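You operate a simulated robot arm through the tools that you are given. There is no shell and no other tool. Be economical: measure what you need, move in short steps, check, and stop when the job is done.

You are at the controls of a simulated robot arm. One attempt, no reset.

JOB
Put the waffle on the use first tray.

Only the result counts: the job must be done as asked and must still hold three seconds after the hand-in. Knocking over, shifting, dropping, spilling or breaking anything else fails it.

ROBOT AND FRAMES
A 6-joint arm with a two-finger parallel gripper, fixed in place. Base frame: the origin is at the foot of the arm, x ahead of it, y to its left, z up; the work surface is at about z = 0. Lengths are in mm, angles in rad, forces in N, time in s.
With the tool pointing down near the work surface it reaches from about 160 to 420 mm from the base axis. Its first joint turns from -1.152 to 1.152 rad. Payload 1.57 kg.
The TCP is the grasp point between the finger pads, 30 mm short of the fingertips. In the tool frame z runs along the fingers and y along their closing line. Largest opening 80 mm; finger width 17, thickness 12; the body of the gripper, 40 by 82 mm, starts 80 mm behind the TCP.
Orientation is told as [roll, pitch, yaw] about the base's x, y, z axes, in that order, counted from this pose: with the fingers straight down and closing along the base's y, the tool's x points along the base's -x, its y along +y and its z along -z.

CONTROLS
- The arm moves only by the tool nudge_tool. Its argument "steps" is a list that holds one entry, the list of rows, each a list of 7 numbers: the shift along the tool's x, y, z in mm, then the turn, a rotation vector about the tool's x, y, z in rad, then the finger opening in mm, from 0 to 80. In form: [[[x, y, z, wx, wy, wz, claw], ...]]. A call has 1 to 20 rows; each row shifts and turns the commanded pose from where the row before left it, along the tool's axes as they then stand. Rows are played at 5 a second. More than 50 mm and 0.15 rad between two rows, or a gripper value outside its range, and nothing of the call is played. A pose out of reach is approached as far as the arm can. The call stops where the force on the tool passes 40 N (or 10 N more than at its start, if that is more) or the arm is blocked; 0.2 s more then pass. Each finger travels about 153 mm/s and halts on what it meets, pressing with about 25 N; the grip force reading is that of the motor and also rises with nothing between the fingers. The clock runs only during rows and for 0.2 s after the last one: add rows that do not move to give the fingers time. The reply holds the time, the measured pose of the TCP, the force on the tool along the base axes, the opening and the grip force, in the units named above and with some noise, and new pictures: "show" is both (left out), scene, wrist or none.
- Cameras (640 x 400 px; columns grow to the right, rows downward): "scene" is fixed at [45, -324.9, 425]; the picture's right is [0.85, -0.52, 0.00], its down [-0.30, -0.49, -0.82] and it looks along [0.43, 0.70, -0.57] (base axes); focal length 320 px, centre (320, 200). "wrist" rides on the gripper at [72, -7, -122] in the tool frame; the picture's right is [0.09, 1.00, 0.00], its down [-0.84, 0.08, -0.54] and it looks along [-0.54, 0.05, 0.84] (tool axes); focal length 238 px, centre (320, 200). There is no depth. A picture from a camera that has moved, and an enlarged one, comes with that camera's place and axes in the base frame and with its lens.
- inspect(camera, box): a new picture of the part [left, top, right, bottom] of that camera's present view, enlarged. It takes no simulated time.
- job_done(): hands the job in; it is judged then, once.

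Work in short steps. Places have to be worked out from the pictures, the camera data and where the tool is seen: move nearer, look again, correct. Check each grasp and each placing, and mend what went wrong. You have 90 turns and 170 pictures in all, those below and enlarged ones among them. Open the gripper and draw the arm clear of the work before you hand the job in, unless the task says otherwise; then end with one line.

The tools are called after "Emit:" as a command line: name --argument value ..., lists and objects as JSON in quotes. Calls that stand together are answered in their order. nudge_tool: Moves the arm, as the interface text tells. Its arguments: {"type":"object","properties":{"steps":{"type":"array","items":{"type":"array","items":{"type":"array","items":{"type":"number"}}}},"show":{"type":"string","enum":["both","scene","wrist","none"]}},"required":["steps"]} The other tools are called the same way: inspect (camera, box) takes an enlarged picture of a part of a camera's view; job_done () hands the job in.

At the start:

```text
time_s: 0.0
eef_pos: [258.5, 15.8, 244.0]
ee_rot: [0.001, -0.001, 0.0]
wrist_force: [0.1, 0.1, -0.3]
opening: 80.0
finger_force: 0.0
```

scene: 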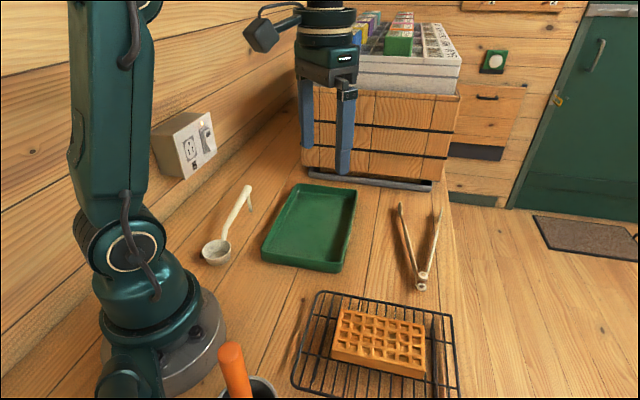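
wrist: 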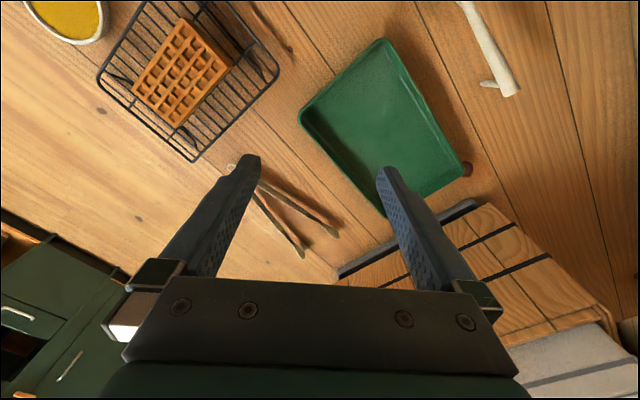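

The scene shows a green tray, a waffle on a rack, and other items; I'll enlarge them to look for labels and exact edges.

Emit:
inspect --camera "scene" --box '[240, 170, 480, 400]'

Emit:
inspect --camera "wrist" --box '[60, 0, 480, 260]'

Emit:
inspect --camera "scene" --box '[290, 0, 560, 210]'

```text
1.74 times, centred on (360, 285) of scene
camera zoom: at [45.0, -324.9, 425.0], right [0.85, -0.52, 0.0], down [-0.3, -0.49, -0.82], along [0.43, 0.7, -0.57], focal length 556 px, centre (250, 52)
```

zoom: 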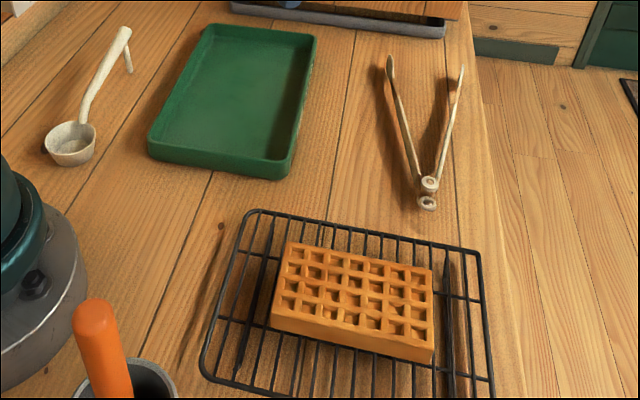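

```text
1.52 times, centred on (270, 130) of wrist
camera zoom: at [186.4, 9.7, 366.5], right [-0.09, 1.0, 0.0], down [0.84, 0.08, 0.54], along [0.54, 0.05, -0.84], focal length 363 px, centre (396, 307)
```

zoom: 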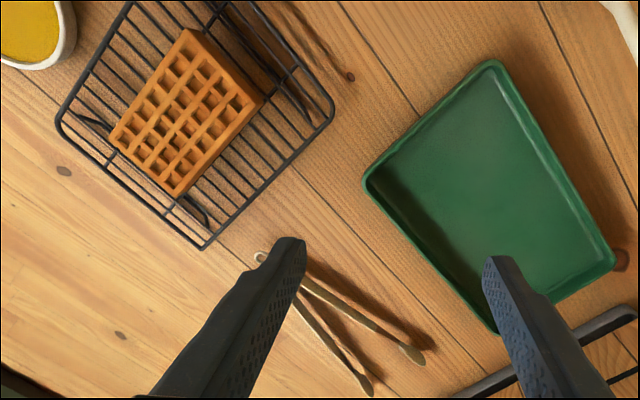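

```text
1.90 times, centred on (425, 105) of scene
camera zoom: at [45.0, -324.9, 425.0], right [0.85, -0.52, 0.0], down [-0.3, -0.49, -0.82], along [0.43, 0.7, -0.57], focal length 609 px, centre (120, 381)
```

zoom: 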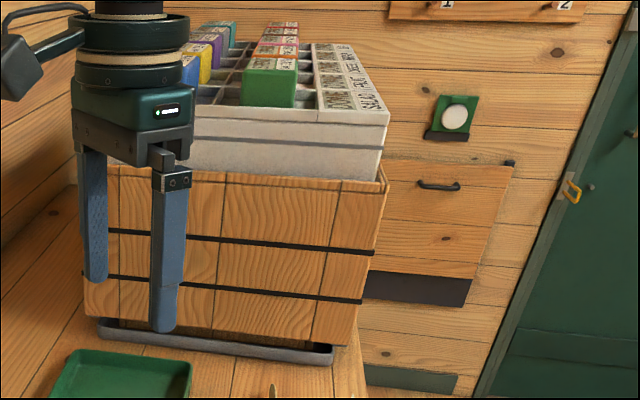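

I'll read the labels in the background to check whether there's another candidate tray.

Emit:
inspect --camera "scene" --box '[350, 0, 480, 80]'

Emit:
inspect --camera "scene" --box '[450, 0, 580, 80]'

Emit:
inspect --camera "scene" --box '[140, 100, 240, 180]'

```text
4.92 times, centred on (415, 40) of scene
camera zoom: at [45.0, -324.9, 425.0], right [0.85, -0.52, 0.0], down [-0.3, -0.49, -0.82], along [0.43, 0.7, -0.57], focal length 1573 px, centre (-148, 988)
```

zoom: 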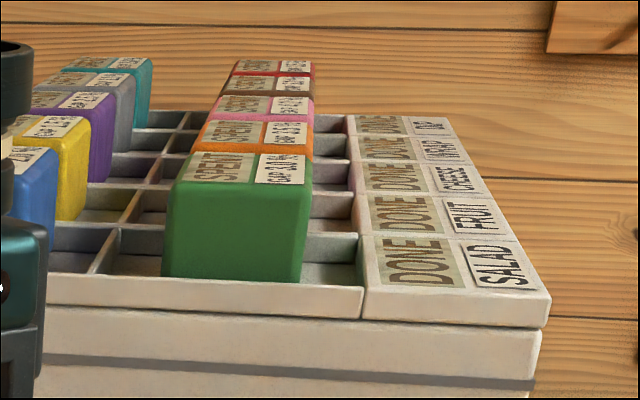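

```text
4.92 times, centred on (515, 40) of scene
camera zoom: at [45.0, -324.9, 425.0], right [0.85, -0.52, 0.0], down [-0.3, -0.49, -0.82], along [0.43, 0.7, -0.57], focal length 1573 px, centre (-640, 988)
```

zoom: 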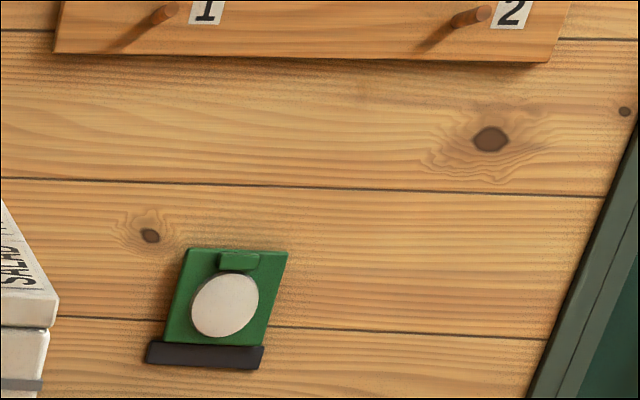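

```text
5.00 times, centred on (190, 140) of scene
camera zoom: at [45.0, -324.9, 425.0], right [0.85, -0.52, 0.0], down [-0.3, -0.49, -0.82], along [0.43, 0.7, -0.57], focal length 1598 px, centre (970, 500)
```

zoom: 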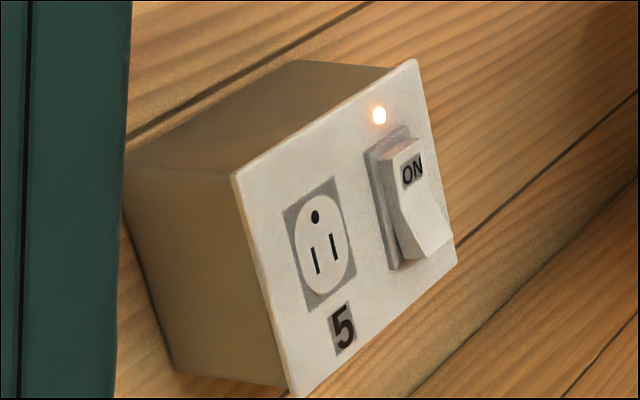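

Only one tray exists on the bench, the green one. By triangulation the waffle's centre is near (235,-161), top z≈40, about 57x108 mm, with its short side along 43°. I move above it, turn so the fingers close across the short side, and look again.

Emit:
nudge_tool --steps '[[[4, -30, 0, 0, 0, 0, 80], [4, -30, 0, 0, 0, 0, 80], [4, -30, 0, 0, 0, 0, 80], [4, -30, 0, 0, 0, 0, 80], [4, -30, 0, 0, 0, 0, 80], [3.5, -27, 0, 0, 0, 0, 80], [0, 0, 15, 0, 0, 0.136, 80], [0, 0, 15, 0, 0, 0.136, 80], [0, 0, 15, 0, 0, 0.136, 80], [0, 0, 15, 0, 0, 0.136, 80], [0, 0, 15, 0, 0, 0.136, 80], [0, 0, 15, 0, 0, 0.136, 80], [0, 0, 0, 0, 0, 0, 80]]]'

```text
time_s: 2.8
eef_pos: [237.6, -159.4, 153.8]
ee_rot: [0.0, -0.001, -0.816]
wrist_force: [0.0, 0.9, 0.3]
opening: 80.0
finger_force: 0.1
camera wrist: at [181.2, -112.3, 275.7], right [0.66, 0.75, 0.0], down [0.63, -0.56, 0.54], along [0.41, -0.36, -0.84], focal length 238 px, centre (320, 200)
```

scene: 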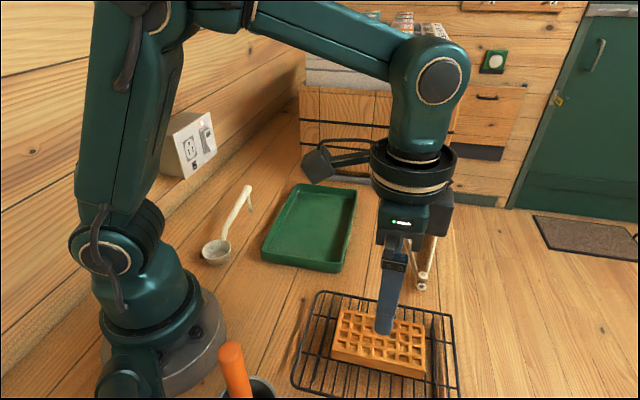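
wrist: 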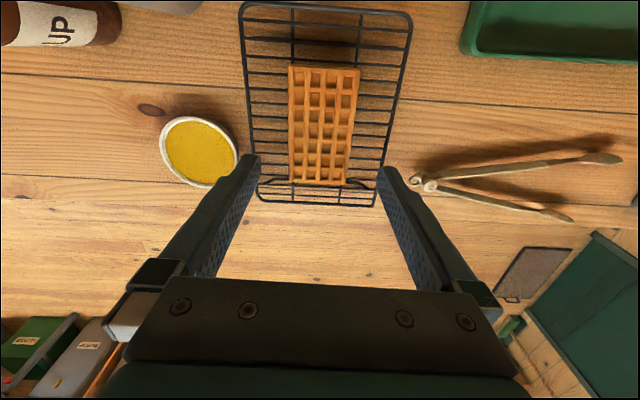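

The waffle is centred under the tool; a slight turn of -0.04 aligns it better. I descend until the fingertips are near its top and look.

Emit:
nudge_tool --steps '[[[0, 0, 20, 0, 0, -0.04, 80], [0, 0, 20, 0, 0, 0, 80], [0, 0, 20, 0, 0, 0, 80], [0, 0, 18, 0, 0, 0, 80], [0, 0, 0, 0, 0, 0, 80]]]' --show "wrist"

Emit:
inspect --camera "scene" --box '[280, 260, 480, 400]'

```text
time_s: 4.0
eef_pos: [236.4, -160.4, 77.5]
ee_rot: [0.0, 0.001, -0.776]
wrist_force: [0.7, -1.3, -1.2]
opening: 80.0
finger_force: 0.1
camera wrist: at [178.8, -115.6, 197.8], right [0.63, 0.78, 0.0], down [0.65, -0.53, 0.54], along [0.42, -0.34, -0.84], focal length 238 px, centre (320, 200)
```

wrist: 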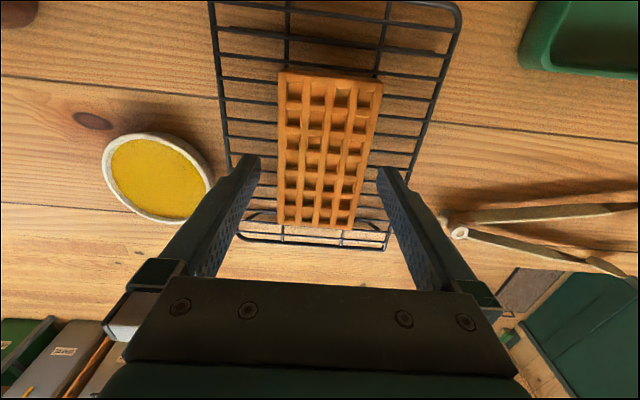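

```text
2.86 times, centred on (380, 330) of scene
camera zoom: at [45.0, -324.9, 425.0], right [0.85, -0.52, 0.0], down [-0.3, -0.49, -0.82], along [0.43, 0.7, -0.57], focal length 913 px, centre (149, -171)
```

zoom: 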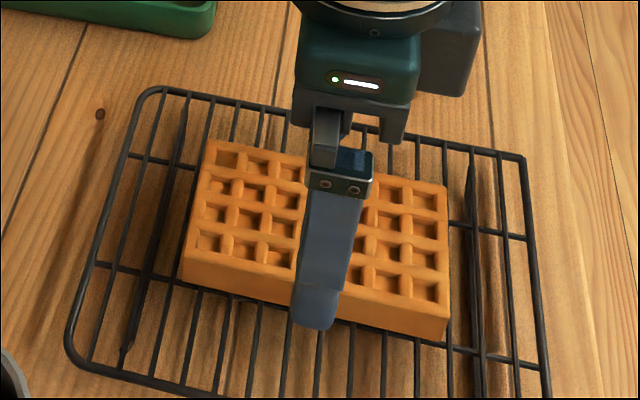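

Aligned and centred (the waffle sits between the fingers with clearance). Descending 13 mm more, then checking tip height against the rack.

Emit:
nudge_tool --steps '[[[0, 0, 7, 0, 0, 0, 80], [0, 0, 6, 0, 0, 0, 80], [0, 0, 0, 0, 0, 0, 80]]]' --show "none"

Emit:
inspect --camera "scene" --box '[320, 290, 440, 380]'

Emit:
inspect --camera "wrist" --box '[200, 60, 440, 260]'

```text
time_s: 4.8
eef_pos: [235.4, -159.5, 63.8]
ee_rot: [-0.001, 0.0, -0.775]
wrist_force: [0.0, -0.4, 0.2]
opening: 80.2
finger_force: 0.1
```

```text
4.44 times, centred on (380, 335) of scene
camera zoom: at [45.0, -324.9, 425.0], right [0.85, -0.52, 0.0], down [-0.3, -0.49, -0.82], along [0.43, 0.7, -0.57], focal length 1420 px, centre (53, -400)
```

zoom: 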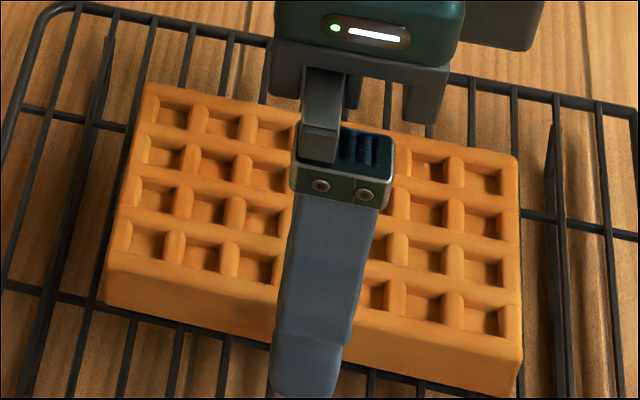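

```text
2.00 times, centred on (320, 160) of wrist
camera zoom: at [178.8, -115.2, 185.2], right [0.63, 0.78, 0.0], down [0.65, -0.53, 0.54], along [0.42, -0.34, -0.84], focal length 477 px, centre (320, 280)
```

zoom: 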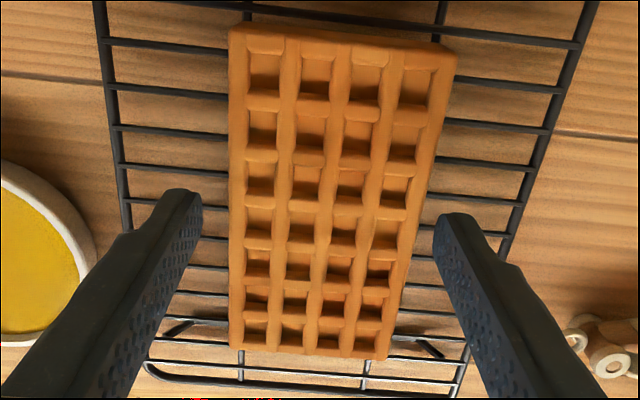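

The waffle looks ~16 mm thick with its base around z≈17–20, and tips are now at z≈34. I go down 9 mm more in small rows, watching the force.

Emit:
nudge_tool --steps '[[[0, 0, 3, 0, 0, 0, 80], [0, 0, 3, 0, 0, 0, 80], [0, 0, 3, 0, 0, 0, 80], [0, 0, 0, 0, 0, 0, 80]]]' --show "none"

Emit:
inspect --camera "scene" --box '[320, 300, 440, 390]'

Emit:
inspect --camera "wrist" --box '[200, 60, 440, 260]'

```text
time_s: 5.8
eef_pos: [236.1, -159.5, 53.9]
ee_rot: [0.0, 0.001, -0.774]
wrist_force: [0.3, 0.6, 0.9]
opening: 80.0
finger_force: 0.0
```

```text
4.44 times, centred on (380, 345) of scene
camera zoom: at [45.0, -324.9, 425.0], right [0.85, -0.52, 0.0], down [-0.3, -0.49, -0.82], along [0.43, 0.7, -0.57], focal length 1420 px, centre (53, -444)
```

zoom: 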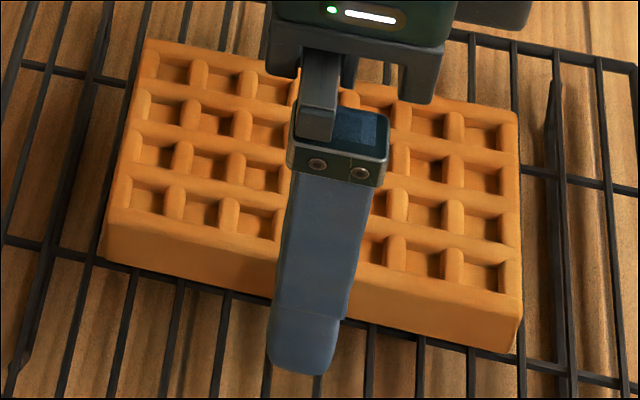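

```text
2.00 times, centred on (320, 160) of wrist
camera zoom: at [179.1, -115.2, 176.1], right [0.63, 0.78, 0.0], down [0.65, -0.53, 0.54], along [0.42, -0.34, -0.84], focal length 477 px, centre (320, 280)
```

zoom: 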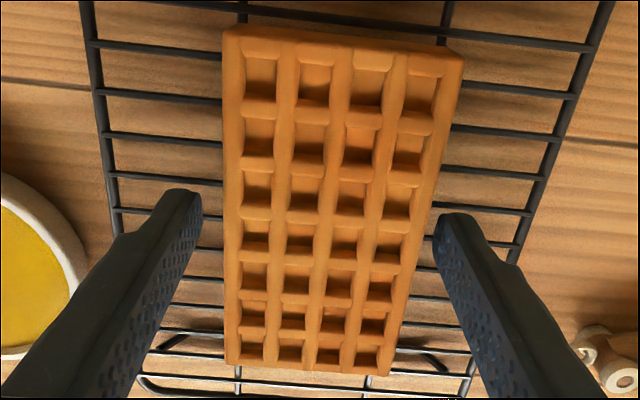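

By ray geometry the tips are at z≈24 and the waffle's underside at ≈19, top ≈35, so the grip is on the waffle and clear of the rack. Closing now.

Emit:
nudge_tool --steps '[[[0, 0, 0, 0, 0, 0, 70], [0, 0, 0, 0, 0, 0, 62], [0, 0, 0, 0, 0, 0, 54], [0, 0, 0, 0, 0, 0, 54], [0, 0, 0, 0, 0, 0, 54]]]' --show "both"

```text
time_s: 7.0
eef_pos: [235.4, -160.0, 54.8]
ee_rot: [0.0, -0.001, -0.775]
wrist_force: [-0.8, 0.3, 0.5]
opening: 63.0
finger_force: 24.7
camera wrist: at [179.1, -115.2, 176.2], right [0.63, 0.78, 0.0], down [0.65, -0.53, 0.54], along [0.42, -0.34, -0.84], focal length 238 px, centre (320, 200)
```

scene: 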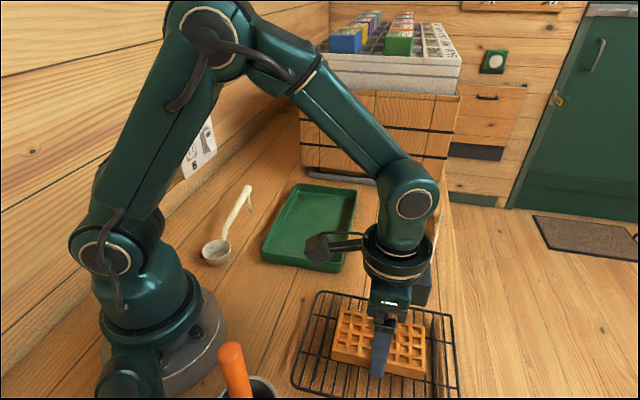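
wrist: 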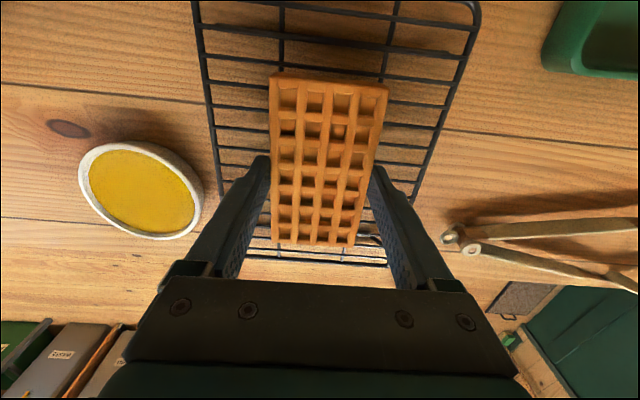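

The fingers halted at 63 mm with 25 N, so the waffle is held. Lifting slowly.

Emit:
nudge_tool --steps '[[[0, 0, -5, 0, 0, 0, 54], [0, 0, -8, 0, 0, 0, 54], [0, 0, -12, 0, 0, 0, 54], [0, 0, -20, 0, 0, 0, 54], [0, 0, -20, 0, 0, 0, 54], [0, 0, -20, 0, 0, 0, 54], [0, 0, 0, 0, 0, 0, 54]]]'

```text
time_s: 8.6
eef_pos: [236.6, -158.5, 139.1]
ee_rot: [0.001, -0.001, -0.775]
wrist_force: [-0.1, 0.4, -0.5]
opening: 63.1
finger_force: 24.5
camera wrist: at [179.3, -114.8, 261.2], right [0.63, 0.78, 0.0], down [0.65, -0.53, 0.54], along [0.42, -0.34, -0.84], focal length 238 px, centre (320, 200)
```

scene: 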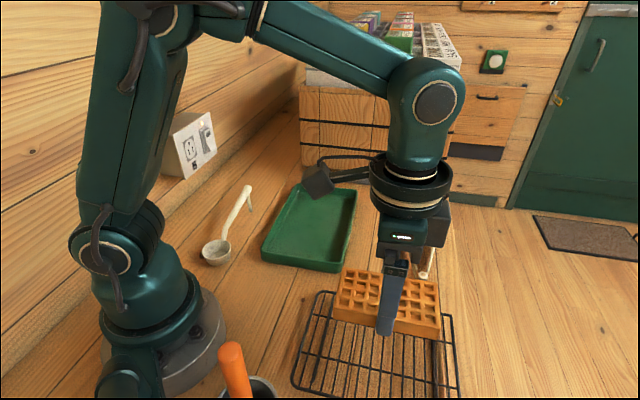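
wrist: 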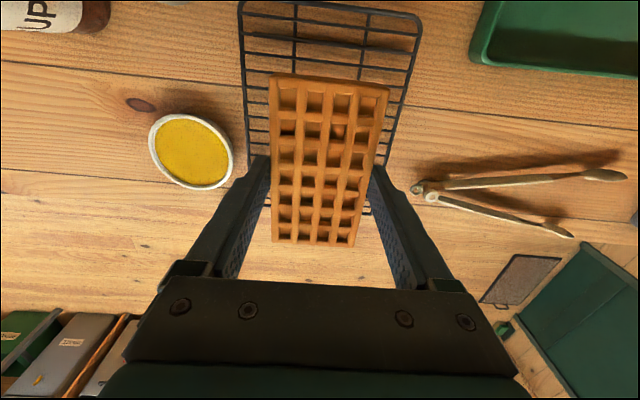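

The waffle is lifted. At the lower left of the wrist view there are labelled items; I'll check those labels before choosing the tray.

Emit:
inspect --camera "wrist" --box '[0, 300, 150, 400]'

Emit:
inspect --camera "wrist" --box '[0, 0, 130, 80]'

```text
4.00 times, centred on (75, 350) of wrist
camera zoom: at [179.3, -114.8, 261.2], right [0.63, 0.78, 0.0], down [0.65, -0.53, 0.54], along [0.42, -0.34, -0.84], focal length 953 px, centre (1300, -400)
```

zoom: 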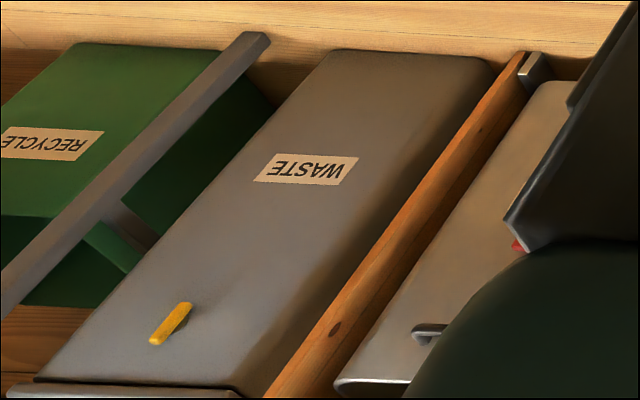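

```text
4.92 times, centred on (65, 40) of wrist
camera zoom: at [179.3, -114.8, 261.2], right [0.63, 0.78, 0.0], down [0.65, -0.53, 0.54], along [0.42, -0.34, -0.84], focal length 1173 px, centre (1575, 988)
```

zoom: 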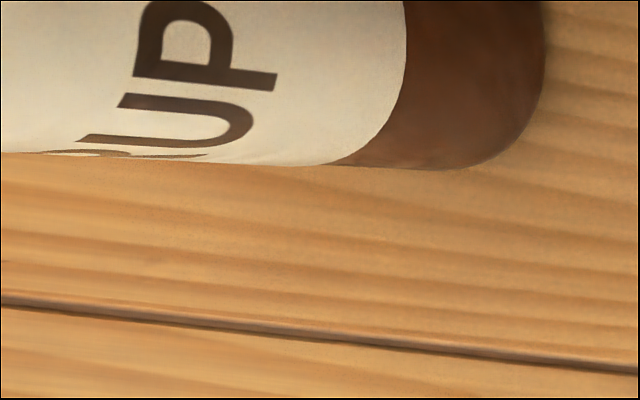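

Those are bins and a syrup bottle, not trays. I turn to yaw 0 and carry the waffle over towards the green tray, keeping it high, and look around from there.

Emit:
nudge_tool --steps '[[[0, 0, -5, 0, 0, -0.13, 54], [0, 0, -5, 0, 0, -0.13, 54], [0, 0, -5, 0, 0, -0.13, 54], [0, 0, -5, 0, 0, -0.13, 54], [0, 0, 0, 0, 0, -0.13, 54], [0, 0, 0, 0, 0, -0.125, 54], [-4, 22, 0, 0, 0, 0, 54], [-4, 22, 0, 0, 0, 0, 54], [-4, 22, 0, 0, 0, 0, 54], [-4, 22, 0, 0, 0, 0, 54], [-4, 22, 0, 0, 0, 0, 54], [-4, 22, 0, 0, 0, 0, 54], [-4, 22, 0, 0, 0, 0, 54], [-4, 22, 0, 0, 0, 0, 54], [0, 0, 0, 0, 0, 0, 54]]]'

```text
time_s: 11.8
eef_pos: [266.9, 16.6, 158.9]
ee_rot: [0.0, 0.001, 0.0]
wrist_force: [0.2, 1.1, -0.8]
opening: 63.1
finger_force: 24.9
camera wrist: at [194.7, 9.0, 280.3], right [-0.09, 1.0, 0.0], down [0.84, 0.08, 0.54], along [0.54, 0.05, -0.84], focal length 238 px, centre (320, 200)
```

scene: 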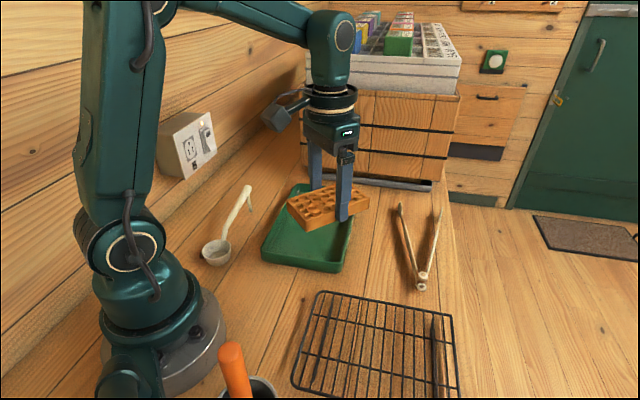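
wrist: 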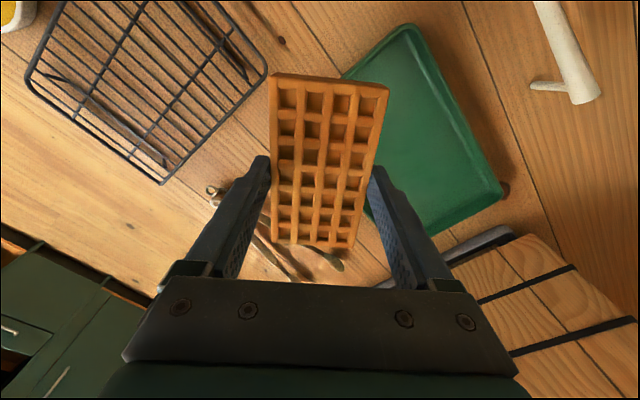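

Still only the green tray in sight; the waffle is held steady. I move over the tray at about (290,108) and turn to yaw ≈0.81 so the waffle lies along the tray.

Emit:
nudge_tool --steps '[[[-5.8, 22.8, 0, 0, 0, 0, 54], [-5.8, 22.8, 0, 0, 0, 0, 54], [-5.8, 22.8, 0, 0, 0, 0, 54], [-5.8, 22.8, 0, 0, 0, 0, 54], [0, 0, 0, 0, 0, -0.135, 54], [0, 0, 0, 0, 0, -0.135, 54], [0, 0, 0, 0, 0, -0.135, 54], [0, 0, 0, 0, 0, -0.135, 54], [0, 0, 0, 0, 0, -0.135, 54], [0, 0, 0, 0, 0, -0.135, 54], [0, 0, 0, 0, 0, 0, 54]]]'

```text
time_s: 14.2
eef_pos: [291.2, 107.9, 159.7]
ee_rot: [-0.001, 0.0, 0.813]
wrist_force: [0.2, 0.1, -0.3]
opening: 63.0
finger_force: 24.8
camera wrist: at [245.2, 50.0, 281.3], right [-0.79, 0.62, 0.0], down [0.52, 0.66, 0.54], along [0.34, 0.43, -0.84], focal length 238 px, centre (320, 200)
```

scene: 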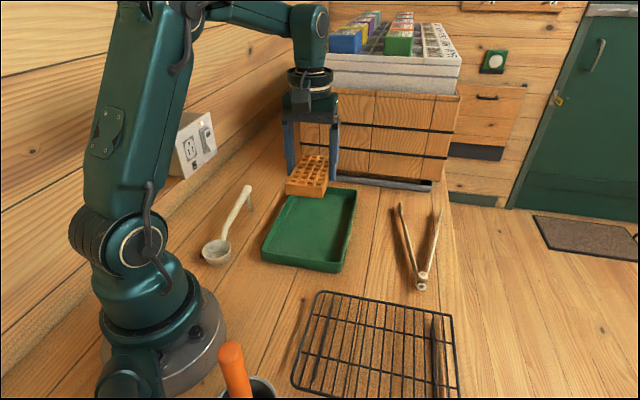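
wrist: 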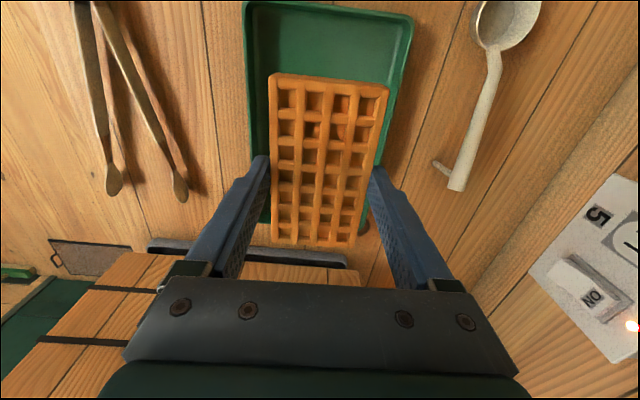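

By the picture rays the tray's axis runs from (223,35) to (384,209), and the TCP (291,108) lies on that axis, aligned. Descending to TCP z≈60.

Emit:
nudge_tool --steps '[[[0, 0, 20, 0, 0, 0, 54], [0, 0, 20, 0, 0, 0, 54], [0, 0, 20, 0, 0, 0, 54], [0, 0, 20, 0, 0, 0, 54], [0, 0, 18, 0, 0, 0, 54], [0, 0, 0, 0, 0, 0, 54]]]'

Emit:
inspect --camera "scene" --box '[250, 170, 370, 280]'

```text
time_s: 15.6
eef_pos: [291.2, 107.6, 61.6]
ee_rot: [-0.001, -0.001, 0.811]
wrist_force: [-0.5, 0.2, 0.6]
opening: 63.0
finger_force: 24.7
camera wrist: at [245.1, 49.8, 183.6], right [-0.78, 0.62, 0.0], down [0.52, 0.66, 0.54], along [0.34, 0.42, -0.84], focal length 238 px, centre (320, 200)
```

scene: 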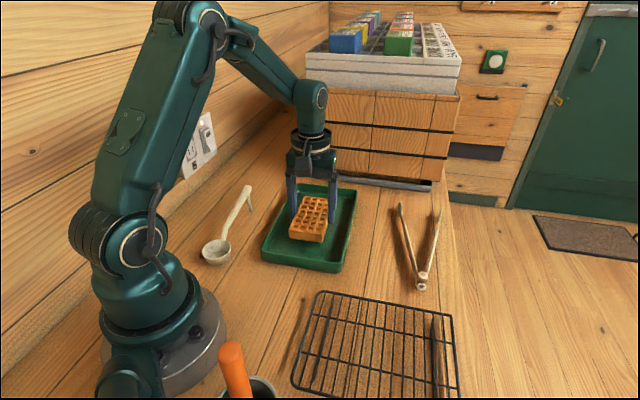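
wrist: 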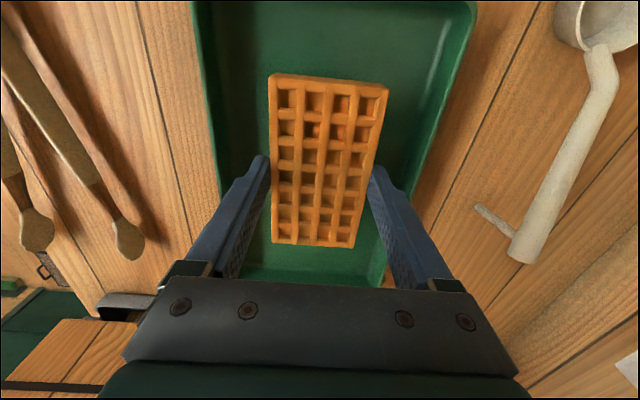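

```text
3.64 times, centred on (310, 225) of scene
camera zoom: at [45.0, -324.9, 425.0], right [0.85, -0.52, 0.0], down [-0.3, -0.49, -0.82], along [0.43, 0.7, -0.57], focal length 1162 px, centre (356, 109)
```

zoom: 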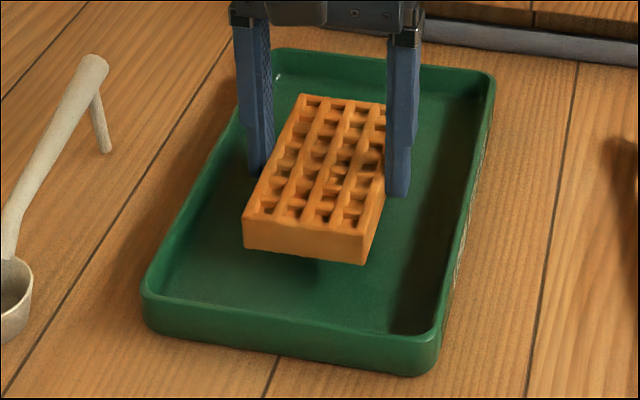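

Well inside the tray and parallel to it. I lower the remaining distance in small steps and watch for the contact force.

Emit:
nudge_tool --steps '[[[0, 0, 5, 0, 0, 0, 54], [0, 0, 5, 0, 0, 0, 54], [0, 0, 4, 0, 0, 0, 54], [0, 0, 2, 0, 0, 0, 54], [0, 0, 0, 0, 0, 0, 54]]]' --show "none"

Emit:
inspect --camera "scene" --box '[250, 170, 370, 280]'

```text
time_s: 16.8
eef_pos: [290.8, 107.1, 45.8]
ee_rot: [-0.001, 0.0, 0.811]
wrist_force: [-0.8, 0.1, -0.3]
opening: 63.0
finger_force: 25.1
```

```text
3.64 times, centred on (310, 225) of scene
camera zoom: at [45.0, -324.9, 425.0], right [0.85, -0.52, 0.0], down [-0.3, -0.49, -0.82], along [0.43, 0.7, -0.57], focal length 1162 px, centre (356, 109)
```

zoom: 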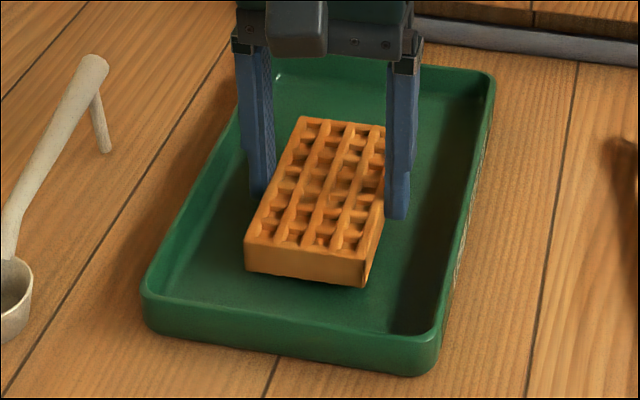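

No contact yet, and the shadow shows only a small gap. Continuing in 1.5 mm rows.

Emit:
nudge_tool --steps '[[[0, 0, 1.5, 0, 0, 0, 54], [0, 0, 1.5, 0, 0, 0, 54], [0, 0, 1.5, 0, 0, 0, 54], [0, 0, 0, 0, 0, 0, 54]]]' --show "none"

Emit:
inspect --camera "scene" --box '[250, 170, 370, 280]'

```text
time_s: 17.8
eef_pos: [290.2, 108.6, 42.3]
ee_rot: [0.0, 0.0, 0.808]
wrist_force: [-0.3, -0.1, -0.5]
opening: 62.9
finger_force: 25.5
```

```text
3.64 times, centred on (310, 225) of scene
camera zoom: at [45.0, -324.9, 425.0], right [0.85, -0.52, 0.0], down [-0.3, -0.49, -0.82], along [0.43, 0.7, -0.57], focal length 1162 px, centre (356, 109)
```

zoom: 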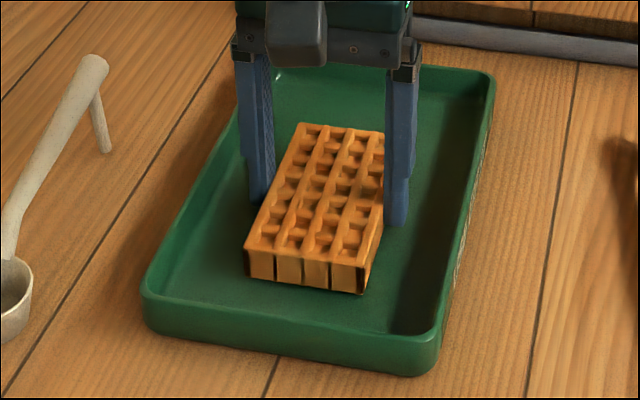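

Still no force at z=42.3. Going on in 1 mm rows.

Emit:
nudge_tool --steps '[[[0, 0, 1, 0, 0, 0, 54], [0, 0, 1, 0, 0, 0, 54], [0, 0, 0, 0, 0, 0, 54]]]' --show "none"

Emit:
inspect --camera "scene" --box '[280, 190, 350, 260]'

```text
time_s: 18.6
eef_pos: [289.5, 107.6, 39.3]
ee_rot: [0.001, -0.001, 0.811]
wrist_force: [-2.7, 0.4, 7.4]
opening: 63.2
finger_force: 25.4
```

```text
5.71 times, centred on (315, 225) of scene
camera zoom: at [45.0, -324.9, 425.0], right [0.85, -0.52, 0.0], down [-0.3, -0.49, -0.82], along [0.43, 0.7, -0.57], focal length 1826 px, centre (349, 57)
```

zoom: 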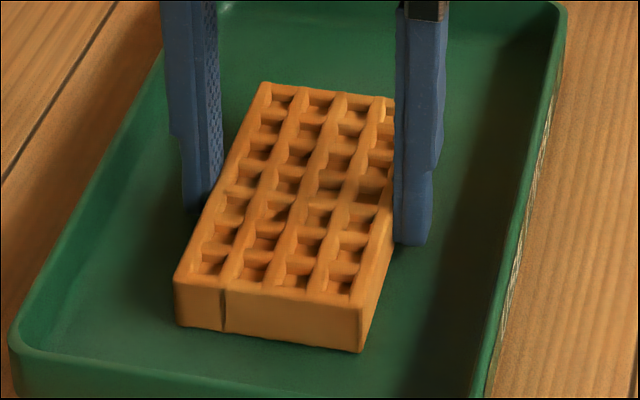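

Contact (7 N upward): the waffle rests on the tray floor. Opening the fingers gently.

Emit:
nudge_tool --steps '[[[0, 0, 0, 0, 0, 0, 66], [0, 0, 0, 0, 0, 0, 72], [0, 0, 0, 0, 0, 0, 78], [0, 0, 0, 0, 0, 0, 78]]]' --show "both"

```text
time_s: 19.6
eef_pos: [291.5, 107.4, 39.0]
ee_rot: [0.0, 0.002, 0.81]
wrist_force: [0.1, -0.3, 0.8]
opening: 78.1
finger_force: 0.1
camera wrist: at [245.4, 50.2, 160.9], right [-0.78, 0.62, 0.0], down [0.52, 0.66, 0.54], along [0.34, 0.42, -0.84], focal length 238 px, centre (320, 200)
```

scene: 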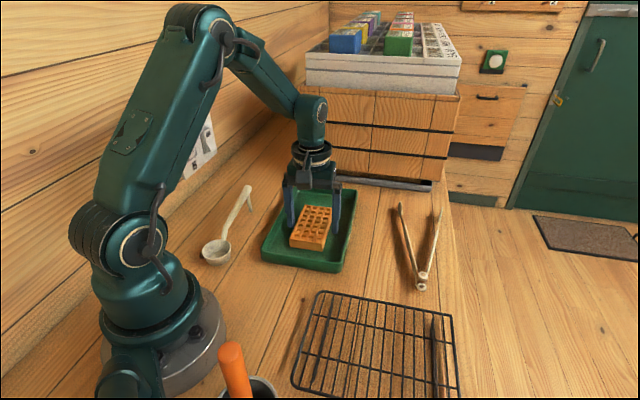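
wrist: 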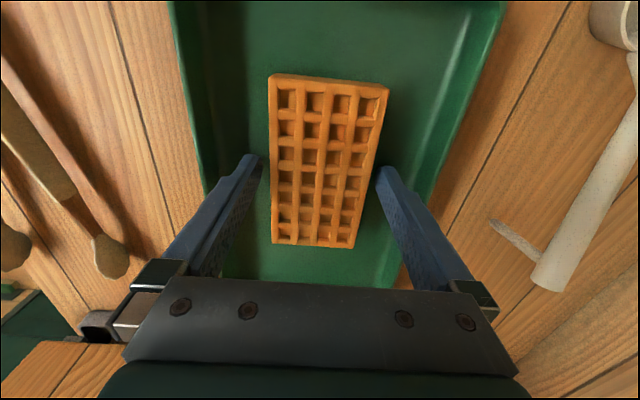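

The waffle is released and flat in the tray. Raising straight up and clear, then checking.

Emit:
nudge_tool --steps '[[[0, 0, -8, 0, 0, 0, 78], [0, 0, -15, 0, 0, 0, 78], [0, 0, -25, 0, 0, 0, 78], [0, 0, -30, 0, 0, 0, 78], [0, 0, -30, 0, 0, 0, 78], [0, 0, -30, 0, 0, 0, 78], [0, 0, -30, 0, 0, 0, 78], [0, 0, 0, 0, 0, 0, 78]]]'

```text
time_s: 21.4
eef_pos: [289.4, 108.2, 206.8]
ee_rot: [-0.001, -0.001, 0.811]
wrist_force: [-0.5, 0.9, 0.2]
opening: 78.0
finger_force: 0.1
camera wrist: at [244.0, 49.9, 329.3], right [-0.78, 0.62, 0.0], down [0.52, 0.66, 0.54], along [0.34, 0.42, -0.84], focal length 238 px, centre (320, 200)
```

scene: 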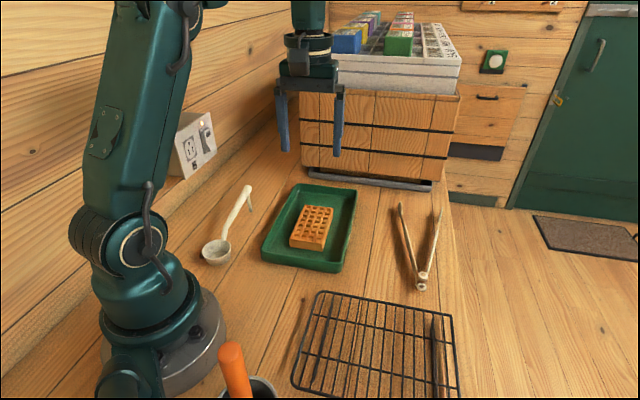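
wrist: 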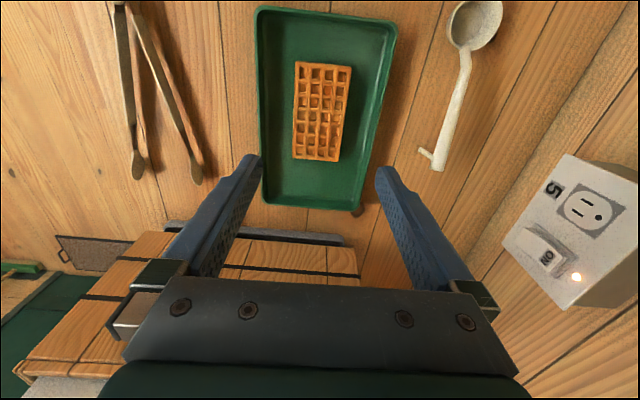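

The waffle sits flat in the green tray with nothing else disturbed. Before handing in, I look once at the unseen area right of the base, to be sure no other tray is there.

Emit:
nudge_tool --steps '[[[0, 0, -5, 0, 0, 0.135, 78], [0, 0, -5, 0, 0, 0.135, 78], [0, 0, -5, 0, 0, 0.135, 78], [0, 0, -5, 0, 0, 0.135, 78], [0, 0, -5, 0, 0, 0.135, 78], [0, 0, -5, 0, 0, 0.135, 78], [6, -28, 0, 0, 0, 0, 78], [6, -28, 0, 0, 0, 0, 78], [6, -28, 0, 0, 0, 0, 78], [6, -28, 0, 0, 0, 0, 78], [6, -28, 0, 0, 0, 0, 78], [6, -28, 0, 0, 0, 0, 78], [6, -28, 0, 0, 0, 0, 78], [6, -28, 0, 0, 0, 0, 78], [0, 0, 0, 0, 0, 0.14, 78], [0, 0, 0, 0, 0, 0.14, 78], [0, 0, 0, 0, 0, 0.14, 78], [0, 0, 0, 0, 0, 0.14, 78], [0, 0, 0, 0, 0, 0.14, 78], [0, 0, 0, 0, 0, 0.14, 78]]]' --show "none"

Emit:
nudge_tool --steps '[[[0, 0, 0, 0, 0, 0.14, 78], [0, 0, 0, 0, 0, 0.14, 78], [0, 0, 0, 0, 0, 0.14, 78], [0, 0, 0, 0, 0, 0.14, 78], [0, 0, 0, 0, 0, 0, 78]]]'

```text
time_s: 25.6
eef_pos: [243.0, -117.3, 238.5]
ee_rot: [-0.001, 0.0, -0.843]
wrist_force: [-0.1, 0.3, -0.4]
opening: 78.0
finger_force: 0.0
```

```text
time_s: 26.8
eef_pos: [243.5, -116.7, 238.2]
ee_rot: [0.0, 0.0, -1.403]
wrist_force: [-0.8, -0.3, -0.4]
opening: 77.8
finger_force: 0.1
camera wrist: at [223.7, -47.8, 359.1], right [0.97, 0.26, 0.0], down [0.22, -0.81, 0.54], along [0.14, -0.52, -0.84], focal length 238 px, centre (320, 200)
```

scene: 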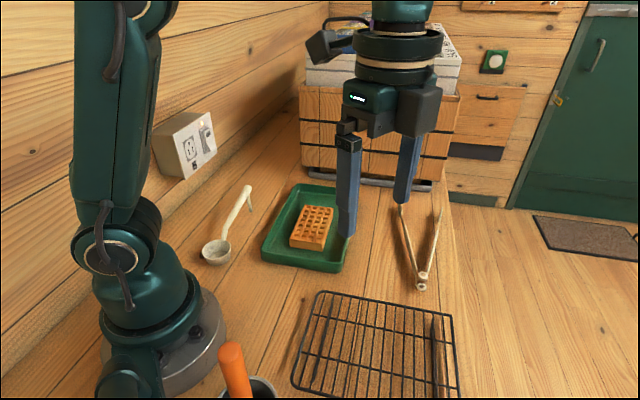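
wrist: 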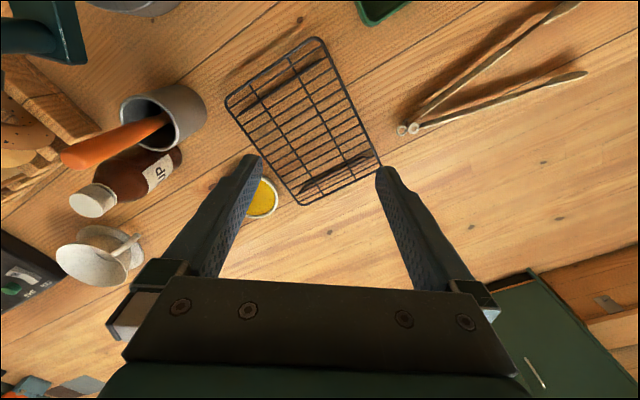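

There are more items at the left of this view; I enlarge them.

Emit:
inspect --camera "wrist" --box '[0, 40, 200, 200]'

Emit:
inspect --camera "wrist" --box '[0, 220, 150, 400]'

```text
2.50 times, centred on (100, 120) of wrist
camera zoom: at [223.7, -47.8, 359.1], right [0.97, 0.26, 0.0], down [0.22, -0.81, 0.54], along [0.14, -0.52, -0.84], focal length 596 px, centre (870, 400)
```

zoom: 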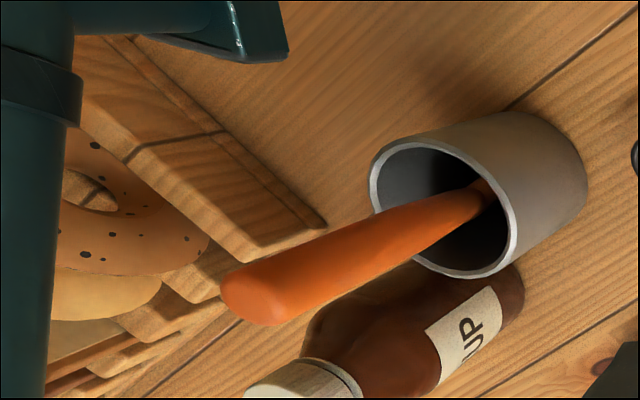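

```text
2.22 times, centred on (75, 310) of wrist
camera zoom: at [223.7, -47.8, 359.1], right [0.97, 0.26, 0.0], down [0.22, -0.81, 0.54], along [0.14, -0.52, -0.84], focal length 530 px, centre (864, -44)
```

zoom: 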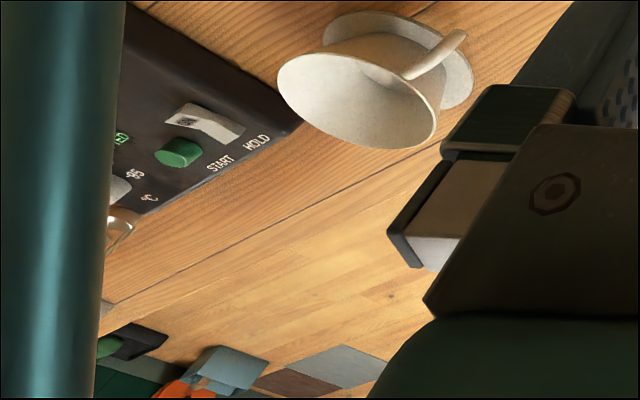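

The rest is a bread crate, a cup and an appliance, none of them a tray within reach, so the green tray is the target. The gripper is open and clear, so I hand in.

Emit:
job_done

```text
The job is handed in.
```

I put the waffle flat in the green tray, moved the arm clear with the gripper open, and handed the job in; no label reads "use first", but green was the only tray I found within reach.
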